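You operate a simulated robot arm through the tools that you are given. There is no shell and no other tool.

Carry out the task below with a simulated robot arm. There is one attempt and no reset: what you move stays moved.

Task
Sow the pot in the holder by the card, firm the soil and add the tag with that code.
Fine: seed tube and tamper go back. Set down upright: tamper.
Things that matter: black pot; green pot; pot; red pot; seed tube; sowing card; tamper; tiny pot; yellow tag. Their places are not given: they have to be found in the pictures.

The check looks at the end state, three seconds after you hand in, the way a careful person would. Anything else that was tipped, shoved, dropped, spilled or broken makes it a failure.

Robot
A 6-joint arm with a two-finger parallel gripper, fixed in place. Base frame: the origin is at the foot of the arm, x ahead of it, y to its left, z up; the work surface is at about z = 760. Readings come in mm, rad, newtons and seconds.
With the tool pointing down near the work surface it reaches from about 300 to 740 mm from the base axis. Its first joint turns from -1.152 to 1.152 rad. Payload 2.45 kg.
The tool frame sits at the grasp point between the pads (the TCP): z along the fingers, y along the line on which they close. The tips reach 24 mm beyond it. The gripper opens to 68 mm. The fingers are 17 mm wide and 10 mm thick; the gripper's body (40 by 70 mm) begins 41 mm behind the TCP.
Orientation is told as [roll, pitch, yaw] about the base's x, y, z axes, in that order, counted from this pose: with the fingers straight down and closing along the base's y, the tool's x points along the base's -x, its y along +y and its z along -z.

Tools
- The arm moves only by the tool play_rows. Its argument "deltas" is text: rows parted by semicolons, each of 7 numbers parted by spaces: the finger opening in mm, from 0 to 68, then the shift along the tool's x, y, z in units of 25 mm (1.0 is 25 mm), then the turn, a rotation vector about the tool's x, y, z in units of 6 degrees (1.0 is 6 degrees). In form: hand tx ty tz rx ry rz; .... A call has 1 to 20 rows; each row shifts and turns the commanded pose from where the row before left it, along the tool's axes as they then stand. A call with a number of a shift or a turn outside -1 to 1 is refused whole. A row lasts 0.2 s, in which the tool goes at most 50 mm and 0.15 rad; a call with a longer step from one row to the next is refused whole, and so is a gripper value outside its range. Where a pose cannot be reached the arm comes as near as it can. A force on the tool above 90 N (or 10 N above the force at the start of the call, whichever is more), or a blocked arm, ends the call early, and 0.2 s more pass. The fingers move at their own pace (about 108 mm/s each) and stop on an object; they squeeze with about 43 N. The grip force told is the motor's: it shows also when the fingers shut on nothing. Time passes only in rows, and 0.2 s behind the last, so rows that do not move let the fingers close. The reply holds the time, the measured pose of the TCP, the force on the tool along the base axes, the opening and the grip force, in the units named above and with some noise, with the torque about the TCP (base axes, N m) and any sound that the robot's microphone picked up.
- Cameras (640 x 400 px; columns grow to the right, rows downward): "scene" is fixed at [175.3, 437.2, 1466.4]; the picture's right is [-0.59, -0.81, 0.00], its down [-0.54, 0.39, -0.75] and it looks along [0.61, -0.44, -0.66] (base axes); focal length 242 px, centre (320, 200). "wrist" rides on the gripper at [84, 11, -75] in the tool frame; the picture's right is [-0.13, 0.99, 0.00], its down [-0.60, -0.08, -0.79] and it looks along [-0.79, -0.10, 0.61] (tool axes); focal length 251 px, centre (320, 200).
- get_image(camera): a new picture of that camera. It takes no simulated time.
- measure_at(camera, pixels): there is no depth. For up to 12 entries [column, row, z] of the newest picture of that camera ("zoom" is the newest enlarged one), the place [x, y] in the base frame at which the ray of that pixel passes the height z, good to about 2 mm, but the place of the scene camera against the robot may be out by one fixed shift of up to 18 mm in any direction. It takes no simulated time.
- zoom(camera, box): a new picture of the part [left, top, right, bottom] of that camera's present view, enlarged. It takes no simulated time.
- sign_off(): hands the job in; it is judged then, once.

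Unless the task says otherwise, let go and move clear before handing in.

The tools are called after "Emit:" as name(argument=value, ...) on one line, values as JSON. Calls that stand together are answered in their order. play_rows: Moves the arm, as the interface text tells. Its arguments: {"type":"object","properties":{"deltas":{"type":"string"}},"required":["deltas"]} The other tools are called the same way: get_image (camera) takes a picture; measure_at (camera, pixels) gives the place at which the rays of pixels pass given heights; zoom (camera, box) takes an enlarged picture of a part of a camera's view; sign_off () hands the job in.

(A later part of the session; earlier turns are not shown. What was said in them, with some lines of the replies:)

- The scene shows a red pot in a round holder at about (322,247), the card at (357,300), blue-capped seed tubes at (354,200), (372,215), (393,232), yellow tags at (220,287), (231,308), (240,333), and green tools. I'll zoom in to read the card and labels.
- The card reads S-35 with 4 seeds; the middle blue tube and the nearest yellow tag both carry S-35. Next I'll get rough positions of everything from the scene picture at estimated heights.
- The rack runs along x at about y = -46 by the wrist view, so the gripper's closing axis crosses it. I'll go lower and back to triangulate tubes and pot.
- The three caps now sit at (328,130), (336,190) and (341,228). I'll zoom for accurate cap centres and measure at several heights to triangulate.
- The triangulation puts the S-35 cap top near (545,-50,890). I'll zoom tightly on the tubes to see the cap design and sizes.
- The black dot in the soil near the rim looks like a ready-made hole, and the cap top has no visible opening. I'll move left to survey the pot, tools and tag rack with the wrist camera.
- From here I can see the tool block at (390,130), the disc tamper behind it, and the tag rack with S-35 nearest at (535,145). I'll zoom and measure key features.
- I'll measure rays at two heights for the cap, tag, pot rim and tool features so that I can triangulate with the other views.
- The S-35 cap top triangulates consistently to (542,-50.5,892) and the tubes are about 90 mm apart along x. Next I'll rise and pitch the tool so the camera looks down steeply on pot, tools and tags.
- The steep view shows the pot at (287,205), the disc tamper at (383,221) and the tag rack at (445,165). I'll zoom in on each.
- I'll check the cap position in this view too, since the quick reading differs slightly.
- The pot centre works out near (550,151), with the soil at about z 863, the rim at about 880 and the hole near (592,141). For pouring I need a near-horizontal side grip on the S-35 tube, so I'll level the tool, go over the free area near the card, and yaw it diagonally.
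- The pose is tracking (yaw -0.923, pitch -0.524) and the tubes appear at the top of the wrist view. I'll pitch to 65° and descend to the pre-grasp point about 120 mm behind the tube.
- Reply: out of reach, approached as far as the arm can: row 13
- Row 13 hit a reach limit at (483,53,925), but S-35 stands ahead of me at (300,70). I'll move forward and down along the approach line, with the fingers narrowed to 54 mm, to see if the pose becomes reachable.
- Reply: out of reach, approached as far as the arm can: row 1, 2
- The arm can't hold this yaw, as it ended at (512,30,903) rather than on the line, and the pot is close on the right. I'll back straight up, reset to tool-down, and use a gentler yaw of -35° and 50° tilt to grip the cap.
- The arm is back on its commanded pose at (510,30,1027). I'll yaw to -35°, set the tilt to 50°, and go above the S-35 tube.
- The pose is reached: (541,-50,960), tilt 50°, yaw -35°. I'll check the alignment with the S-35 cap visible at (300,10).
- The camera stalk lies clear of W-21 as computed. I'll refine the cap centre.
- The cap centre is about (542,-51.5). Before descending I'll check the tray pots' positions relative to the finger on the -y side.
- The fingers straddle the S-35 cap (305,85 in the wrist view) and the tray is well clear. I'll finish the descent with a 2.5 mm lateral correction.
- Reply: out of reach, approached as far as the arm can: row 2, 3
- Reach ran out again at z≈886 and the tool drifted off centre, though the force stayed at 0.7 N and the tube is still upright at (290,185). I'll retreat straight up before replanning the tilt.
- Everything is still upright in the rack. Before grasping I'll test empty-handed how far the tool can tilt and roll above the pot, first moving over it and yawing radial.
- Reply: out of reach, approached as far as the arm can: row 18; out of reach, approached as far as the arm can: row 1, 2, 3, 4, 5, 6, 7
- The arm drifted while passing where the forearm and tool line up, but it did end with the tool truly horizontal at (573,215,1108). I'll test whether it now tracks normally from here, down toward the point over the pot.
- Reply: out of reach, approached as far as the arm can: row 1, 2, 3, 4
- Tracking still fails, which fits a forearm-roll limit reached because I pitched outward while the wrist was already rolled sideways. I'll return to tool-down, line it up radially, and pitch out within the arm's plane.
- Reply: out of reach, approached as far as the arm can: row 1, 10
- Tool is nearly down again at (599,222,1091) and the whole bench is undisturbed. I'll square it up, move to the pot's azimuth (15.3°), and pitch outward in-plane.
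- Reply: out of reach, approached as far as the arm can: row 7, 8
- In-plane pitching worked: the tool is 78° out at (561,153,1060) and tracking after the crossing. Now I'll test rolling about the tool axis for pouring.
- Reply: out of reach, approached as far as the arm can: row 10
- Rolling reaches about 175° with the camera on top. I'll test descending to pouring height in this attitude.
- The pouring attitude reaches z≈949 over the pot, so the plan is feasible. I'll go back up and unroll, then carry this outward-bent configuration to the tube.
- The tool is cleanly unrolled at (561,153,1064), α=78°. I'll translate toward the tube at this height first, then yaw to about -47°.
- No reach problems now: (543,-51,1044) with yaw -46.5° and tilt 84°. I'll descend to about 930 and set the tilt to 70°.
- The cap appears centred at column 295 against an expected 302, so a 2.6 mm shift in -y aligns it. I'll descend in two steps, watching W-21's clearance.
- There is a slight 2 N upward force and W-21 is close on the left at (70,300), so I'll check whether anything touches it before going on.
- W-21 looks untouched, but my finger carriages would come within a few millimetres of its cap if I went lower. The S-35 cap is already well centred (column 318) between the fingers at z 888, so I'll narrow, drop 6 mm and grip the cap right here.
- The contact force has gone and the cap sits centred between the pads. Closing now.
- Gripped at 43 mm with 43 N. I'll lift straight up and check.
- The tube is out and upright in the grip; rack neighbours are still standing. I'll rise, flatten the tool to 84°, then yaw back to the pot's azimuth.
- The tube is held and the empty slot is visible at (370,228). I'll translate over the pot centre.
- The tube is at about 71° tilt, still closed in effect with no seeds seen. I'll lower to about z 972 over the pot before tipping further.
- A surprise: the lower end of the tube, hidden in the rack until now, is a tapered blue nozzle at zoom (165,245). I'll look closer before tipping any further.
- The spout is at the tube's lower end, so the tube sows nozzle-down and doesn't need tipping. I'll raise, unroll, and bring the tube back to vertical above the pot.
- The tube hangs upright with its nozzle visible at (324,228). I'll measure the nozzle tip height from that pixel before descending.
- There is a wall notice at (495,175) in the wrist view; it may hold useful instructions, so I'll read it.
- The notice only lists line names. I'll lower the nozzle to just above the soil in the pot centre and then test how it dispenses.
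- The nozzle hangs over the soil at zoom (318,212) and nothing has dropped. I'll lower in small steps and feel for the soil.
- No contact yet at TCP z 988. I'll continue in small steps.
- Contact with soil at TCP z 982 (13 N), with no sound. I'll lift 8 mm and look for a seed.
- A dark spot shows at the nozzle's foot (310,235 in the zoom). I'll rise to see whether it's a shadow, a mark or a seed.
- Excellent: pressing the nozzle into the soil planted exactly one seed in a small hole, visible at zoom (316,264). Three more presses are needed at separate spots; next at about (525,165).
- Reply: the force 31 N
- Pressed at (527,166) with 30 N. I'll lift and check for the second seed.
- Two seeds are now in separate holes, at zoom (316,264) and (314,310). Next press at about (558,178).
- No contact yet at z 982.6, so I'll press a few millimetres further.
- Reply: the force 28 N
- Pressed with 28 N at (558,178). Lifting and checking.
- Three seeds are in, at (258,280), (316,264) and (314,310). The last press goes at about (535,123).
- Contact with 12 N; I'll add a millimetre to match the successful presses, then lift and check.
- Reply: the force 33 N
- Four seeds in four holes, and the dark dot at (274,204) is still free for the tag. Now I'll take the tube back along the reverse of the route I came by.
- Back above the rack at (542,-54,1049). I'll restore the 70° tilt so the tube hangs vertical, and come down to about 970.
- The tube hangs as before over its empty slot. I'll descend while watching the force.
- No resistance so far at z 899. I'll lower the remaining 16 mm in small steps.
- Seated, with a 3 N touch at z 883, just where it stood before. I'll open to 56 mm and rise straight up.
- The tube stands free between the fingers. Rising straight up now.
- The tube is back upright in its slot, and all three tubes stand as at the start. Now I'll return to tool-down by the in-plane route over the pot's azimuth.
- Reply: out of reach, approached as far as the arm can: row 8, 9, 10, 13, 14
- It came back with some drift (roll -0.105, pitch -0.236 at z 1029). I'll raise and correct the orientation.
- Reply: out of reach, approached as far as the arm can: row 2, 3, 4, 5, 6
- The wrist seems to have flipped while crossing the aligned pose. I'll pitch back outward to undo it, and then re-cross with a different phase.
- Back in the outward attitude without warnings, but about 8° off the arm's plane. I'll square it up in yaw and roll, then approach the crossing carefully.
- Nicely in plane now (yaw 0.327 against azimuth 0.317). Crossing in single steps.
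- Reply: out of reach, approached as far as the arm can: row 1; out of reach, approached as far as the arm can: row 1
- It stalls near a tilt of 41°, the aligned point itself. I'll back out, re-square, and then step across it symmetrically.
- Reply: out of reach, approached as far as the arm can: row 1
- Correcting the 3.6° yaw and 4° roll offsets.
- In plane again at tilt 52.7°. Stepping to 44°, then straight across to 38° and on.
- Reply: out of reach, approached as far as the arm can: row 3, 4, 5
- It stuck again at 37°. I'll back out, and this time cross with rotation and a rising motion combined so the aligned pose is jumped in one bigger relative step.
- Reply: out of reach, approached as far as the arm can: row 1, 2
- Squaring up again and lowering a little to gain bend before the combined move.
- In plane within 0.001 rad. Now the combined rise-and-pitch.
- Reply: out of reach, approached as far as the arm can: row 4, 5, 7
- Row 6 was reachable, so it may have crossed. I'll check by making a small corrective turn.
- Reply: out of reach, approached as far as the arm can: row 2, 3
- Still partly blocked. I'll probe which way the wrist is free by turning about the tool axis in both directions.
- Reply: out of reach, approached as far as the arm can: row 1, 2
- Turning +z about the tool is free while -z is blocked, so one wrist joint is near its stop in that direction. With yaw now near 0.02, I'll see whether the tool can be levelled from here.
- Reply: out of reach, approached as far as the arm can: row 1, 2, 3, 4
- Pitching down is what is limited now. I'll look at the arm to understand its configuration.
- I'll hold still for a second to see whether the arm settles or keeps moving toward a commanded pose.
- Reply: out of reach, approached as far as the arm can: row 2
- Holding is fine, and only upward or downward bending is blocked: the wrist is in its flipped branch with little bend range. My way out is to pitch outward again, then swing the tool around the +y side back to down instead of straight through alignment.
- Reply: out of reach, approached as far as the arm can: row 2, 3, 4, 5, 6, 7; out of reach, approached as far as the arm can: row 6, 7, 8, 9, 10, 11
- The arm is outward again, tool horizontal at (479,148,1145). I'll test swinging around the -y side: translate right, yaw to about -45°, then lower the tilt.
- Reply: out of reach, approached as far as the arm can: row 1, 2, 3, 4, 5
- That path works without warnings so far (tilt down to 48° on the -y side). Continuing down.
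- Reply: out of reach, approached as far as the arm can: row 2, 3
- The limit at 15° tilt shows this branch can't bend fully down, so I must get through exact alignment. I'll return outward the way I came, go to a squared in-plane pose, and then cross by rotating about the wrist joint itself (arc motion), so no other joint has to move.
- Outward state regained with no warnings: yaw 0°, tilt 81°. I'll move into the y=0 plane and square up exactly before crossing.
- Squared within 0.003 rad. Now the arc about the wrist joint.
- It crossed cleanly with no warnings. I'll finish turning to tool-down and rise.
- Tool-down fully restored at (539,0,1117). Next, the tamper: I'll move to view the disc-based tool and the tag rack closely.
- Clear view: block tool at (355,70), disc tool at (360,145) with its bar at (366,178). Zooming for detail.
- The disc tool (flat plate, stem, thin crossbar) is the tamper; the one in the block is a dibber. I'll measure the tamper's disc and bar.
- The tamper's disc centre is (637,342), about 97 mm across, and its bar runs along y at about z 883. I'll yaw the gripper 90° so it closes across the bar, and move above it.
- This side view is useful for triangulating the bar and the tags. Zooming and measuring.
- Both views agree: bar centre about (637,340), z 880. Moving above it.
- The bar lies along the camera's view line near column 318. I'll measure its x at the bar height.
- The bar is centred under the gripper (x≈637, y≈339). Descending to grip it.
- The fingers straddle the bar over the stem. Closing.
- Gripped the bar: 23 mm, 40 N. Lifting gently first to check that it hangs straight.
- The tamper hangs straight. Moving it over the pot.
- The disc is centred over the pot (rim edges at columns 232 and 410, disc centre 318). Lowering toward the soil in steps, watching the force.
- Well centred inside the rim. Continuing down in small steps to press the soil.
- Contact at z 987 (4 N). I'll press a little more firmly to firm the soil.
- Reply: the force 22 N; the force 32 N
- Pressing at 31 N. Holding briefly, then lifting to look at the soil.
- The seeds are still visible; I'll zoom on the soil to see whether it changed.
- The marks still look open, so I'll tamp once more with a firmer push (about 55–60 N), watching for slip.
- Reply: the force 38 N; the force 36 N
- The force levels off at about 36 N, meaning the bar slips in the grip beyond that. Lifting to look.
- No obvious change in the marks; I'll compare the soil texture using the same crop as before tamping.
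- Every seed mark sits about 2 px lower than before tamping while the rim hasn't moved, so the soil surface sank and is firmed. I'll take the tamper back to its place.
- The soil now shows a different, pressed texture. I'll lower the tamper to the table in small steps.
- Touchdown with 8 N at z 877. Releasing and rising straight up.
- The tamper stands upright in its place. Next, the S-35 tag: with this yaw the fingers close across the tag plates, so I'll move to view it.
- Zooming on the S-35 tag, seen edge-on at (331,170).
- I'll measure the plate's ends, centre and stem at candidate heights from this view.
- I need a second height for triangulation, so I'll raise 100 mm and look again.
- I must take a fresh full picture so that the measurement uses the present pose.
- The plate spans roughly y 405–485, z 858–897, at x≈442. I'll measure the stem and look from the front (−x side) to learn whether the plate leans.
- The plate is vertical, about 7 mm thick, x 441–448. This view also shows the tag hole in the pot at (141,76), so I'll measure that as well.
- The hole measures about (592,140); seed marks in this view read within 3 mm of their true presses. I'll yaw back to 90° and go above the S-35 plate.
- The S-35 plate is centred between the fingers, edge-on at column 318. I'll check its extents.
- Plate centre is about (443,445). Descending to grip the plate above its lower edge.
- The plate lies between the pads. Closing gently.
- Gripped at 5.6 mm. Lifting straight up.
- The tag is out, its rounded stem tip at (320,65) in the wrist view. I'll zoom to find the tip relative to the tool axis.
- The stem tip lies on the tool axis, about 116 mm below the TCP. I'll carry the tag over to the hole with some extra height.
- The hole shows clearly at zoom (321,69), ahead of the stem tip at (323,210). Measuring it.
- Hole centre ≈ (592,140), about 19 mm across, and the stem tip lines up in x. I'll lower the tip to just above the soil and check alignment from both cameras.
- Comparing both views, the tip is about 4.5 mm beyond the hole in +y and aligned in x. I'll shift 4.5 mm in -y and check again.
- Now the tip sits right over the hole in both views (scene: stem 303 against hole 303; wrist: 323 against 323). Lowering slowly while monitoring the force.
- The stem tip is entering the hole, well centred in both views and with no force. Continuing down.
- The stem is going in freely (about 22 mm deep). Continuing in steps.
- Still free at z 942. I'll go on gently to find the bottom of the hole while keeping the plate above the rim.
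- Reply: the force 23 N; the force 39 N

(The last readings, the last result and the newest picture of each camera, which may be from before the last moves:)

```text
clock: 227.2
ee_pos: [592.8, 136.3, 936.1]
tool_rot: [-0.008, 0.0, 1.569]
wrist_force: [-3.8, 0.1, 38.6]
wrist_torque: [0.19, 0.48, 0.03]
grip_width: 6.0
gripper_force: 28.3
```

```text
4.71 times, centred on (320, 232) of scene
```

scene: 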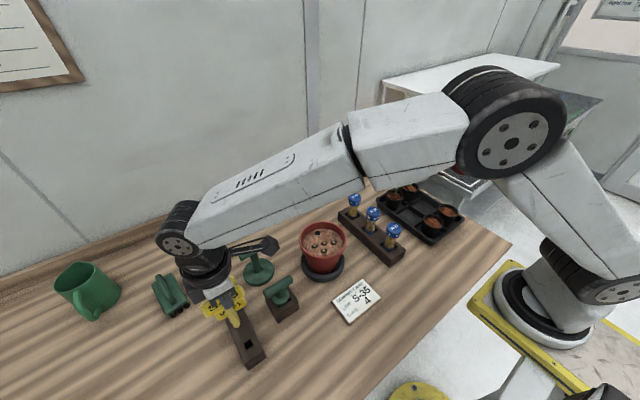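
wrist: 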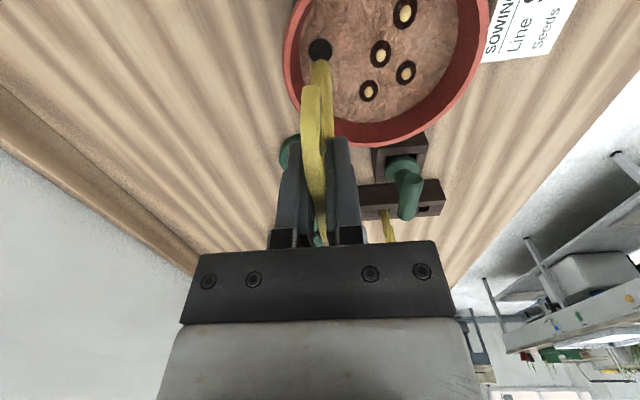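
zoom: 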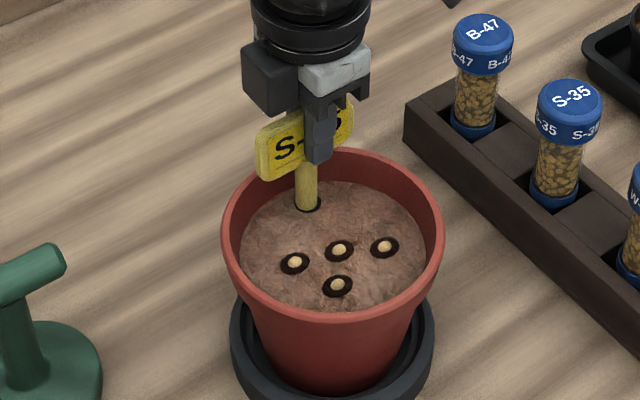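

The stem has bottomed out at z≈940. I'll ease the pressure, then open gently.

Emit:
play_rows(deltas="0 0 0 -0.1 0 0 0;0 0 0 0 0 0 0")

Emit:
play_rows(deltas="8 0 0 0 0 0 0;12 0 0 0 0 0 0;18 0 0 0 0 0 0;26 0 0 0 0 0 0;34 0 0 0 0 0 0;34 0 0 0 0 0 0")

Emit:
zoom(camera="scene", box=[285, 190, 355, 275])

Emit:
get_image(camera="wrist")

```text
clock: 227.8
ee_pos: [591.9, 136.1, 935.3]
tool_rot: [-0.003, -0.001, 1.568]
wrist_force: [0.9, 3.4, 20.6]
wrist_torque: [0.53, -0.21, 0.01]
grip_width: 5.9
gripper_force: 29.0
```

```text
clock: 229.2
ee_pos: [591.1, 135.0, 935.1]
tool_rot: [0.0, 0.001, 1.567]
wrist_force: [0.4, 0.9, 0.6]
wrist_torque: [0.04, 0.04, 0.0]
grip_width: 34.1
gripper_force: 0.1
```

```text
4.71 times, centred on (320, 232) of scene
```

zoom: 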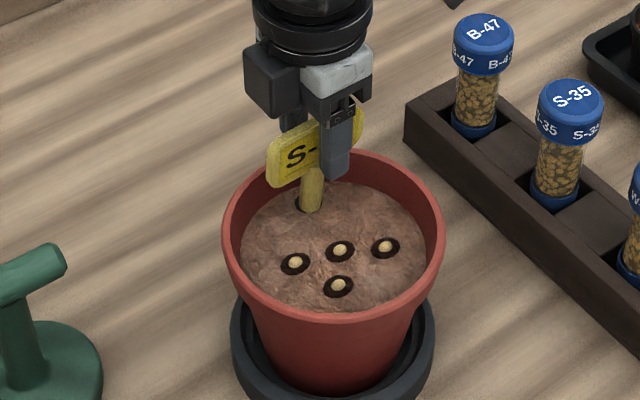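

```text
taken
```

wrist: 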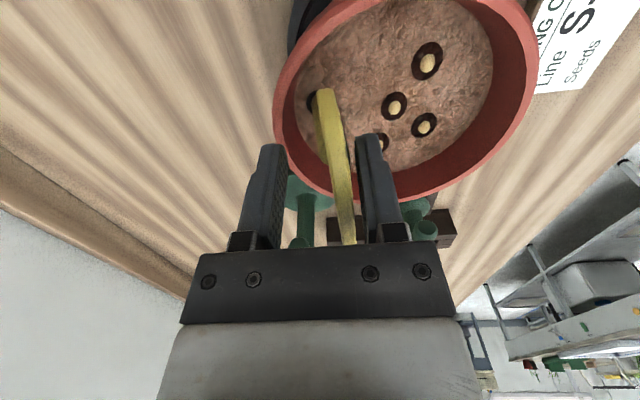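

The tag stands in the hole with a very slight lean and isn't touching the fingers. Rising straight up.

Emit:
play_rows(deltas="40 0 0 0 0 0 0;40 0 0 -0.3 0 0 0;40 0 0 -0.8 0 0 0;40 0 0 -1 0 0 0;40 0 0 -1 0 0 0;40 0 0 -1 0 0 0;40 0 0 -1 0 0 0;40 0 0 0 0 0 0")

Emit:
get_image(camera="scene")

Emit:
zoom(camera="scene", box=[285, 190, 355, 275])

Emit:
get_image(camera="wrist")

```text
clock: 231.0
ee_pos: [591.2, 134.6, 1062.5]
tool_rot: [-0.001, 0.001, 1.567]
wrist_force: [0.5, 0.6, 0.6]
wrist_torque: [-0.01, 0.0, 0.0]
grip_width: 39.9
gripper_force: 0.0
```

```text
taken
```

scene: 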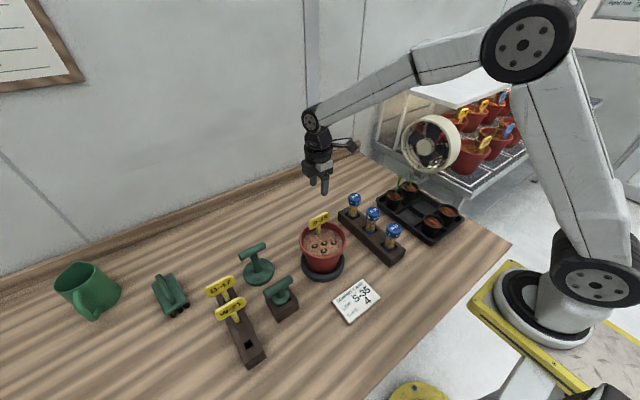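

```text
4.71 times, centred on (320, 232) of scene
```

zoom: 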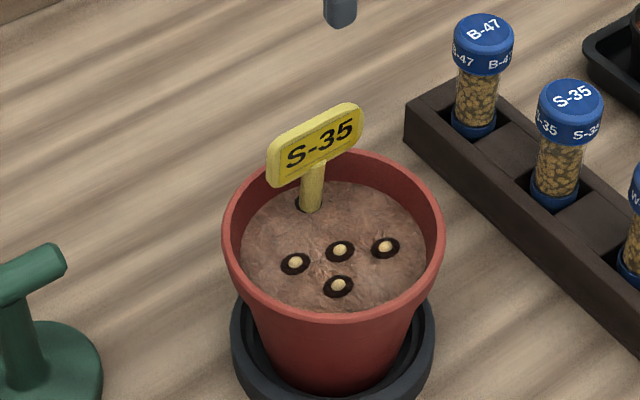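

```text
taken
```

wrist: 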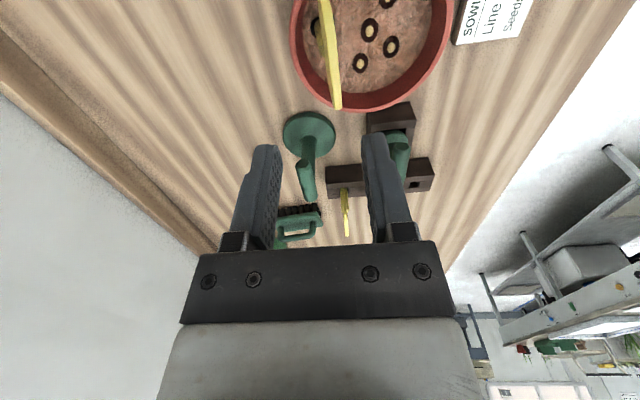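

The tag S-35 stands in the pot. I want to double-check that the soil was firmed, using the same crop as before tamping.

Emit:
zoom(camera="scene", box=[295, 200, 355, 265])

Emit:
zoom(camera="scene", box=[298, 225, 346, 265])

```text
6.15 times, centred on (325, 232) of scene
```

zoom: 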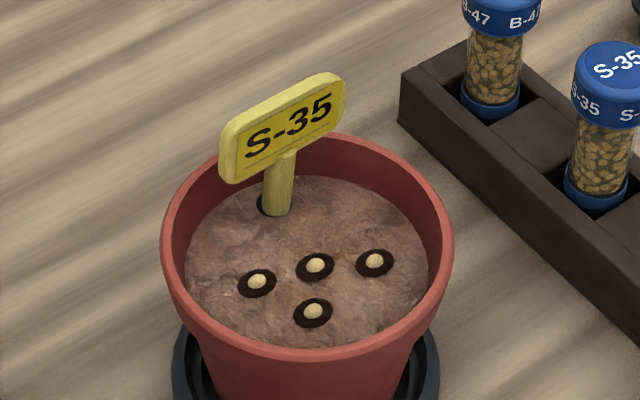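

```text
10.00 times, centred on (322, 245) of scene
```

zoom: 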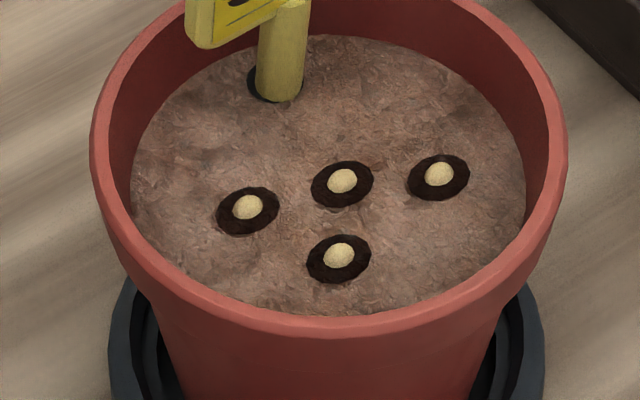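

Each seed mark reads about 2 px lower than before tamping while the rim is unchanged, consistent with firmed soil. Everything else stands as it should, so I'll move clear and take a last look.

Emit:
play_rows(deltas="60 0 0 -1 0 0 0;60 0 0 -1 0 0 0;60 0 0 -1 0 0 0;60 0 0 -1 0 0 0;60 0.9 0.6 0 0 0 0;60 0.9 0.6 0 0 0 0;60 0.9 0.6 0 0 0 0;60 0.9 0.6 0 0 0 0;60 0.9 0.6 0 0 0 0;60 0.9 0.6 0 0 0 0;60 0 0 0 0 0 0;60 0 0 0 0 0 0")

Emit:
get_image(camera="scene")

Emit:
zoom(camera="scene", box=[190, 180, 420, 370])

```text
clock: 233.6
ee_pos: [500.3, 0.0, 1162.5]
tool_rot: [-0.002, 0.002, 1.566]
wrist_force: [-0.9, -0.1, 0.1]
wrist_torque: [0.02, -0.03, 0.02]
grip_width: 60.2
gripper_force: 0.1
```

```text
taken
```

scene: 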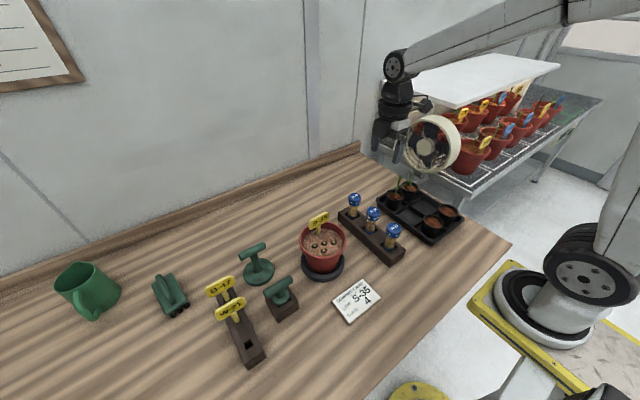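

```text
2.11 times, centred on (305, 275) of scene
```

zoom: 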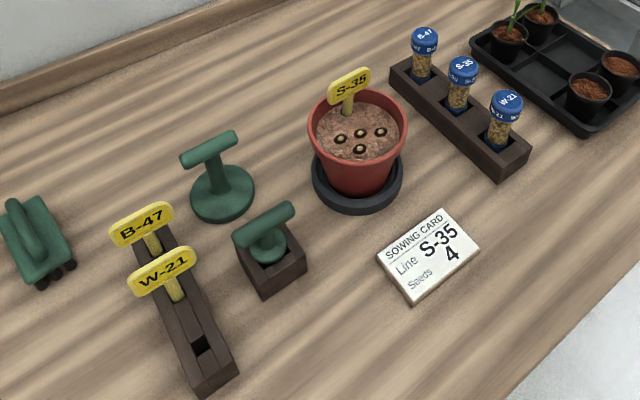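

The last picture shows the S-35 tag upright in the sown pot. The S-35 tube is back in its rack, the tamper stands upright in its spot, and nothing else looks moved. The arm is clear, so I'm handing in.

Emit:
sign_off()

```text
The job is handed in.
```

The pot in the holder is sown, firmed and tagged to the card (line S-35, 4 seeds), and I've handed the job in. One step isn't fully certain: I can't be sure the firming registered.

- **Sowing:** Four S-35 seeds went in, each in its own hole, and all four showed in the pictures.
- **Firming:** I pressed the tamper flat on the soil twice, at about 31 N and then 37 N. The seed holes stayed visible. The seed marks looked about 2 px lower afterwards, which suggests the soil sank, but I read those positions by eye and it is a small shift. With the tag in place I couldn't press again.
- **Tag:** The yellow S-35 tag stands in the soil hole near the rim, leaning very slightly.
- **Put back:** The S-35 seed tube is upright in its rack slot. The tamper stands upright where it was at the start.

I took the free-standing tool with the flat disc to be the tamper. The other T-handled tool, in the small block, I took for a dibber (hole-maker) and left alone.

The last picture shows everything else upright and in place, with the arm clear of the bench.
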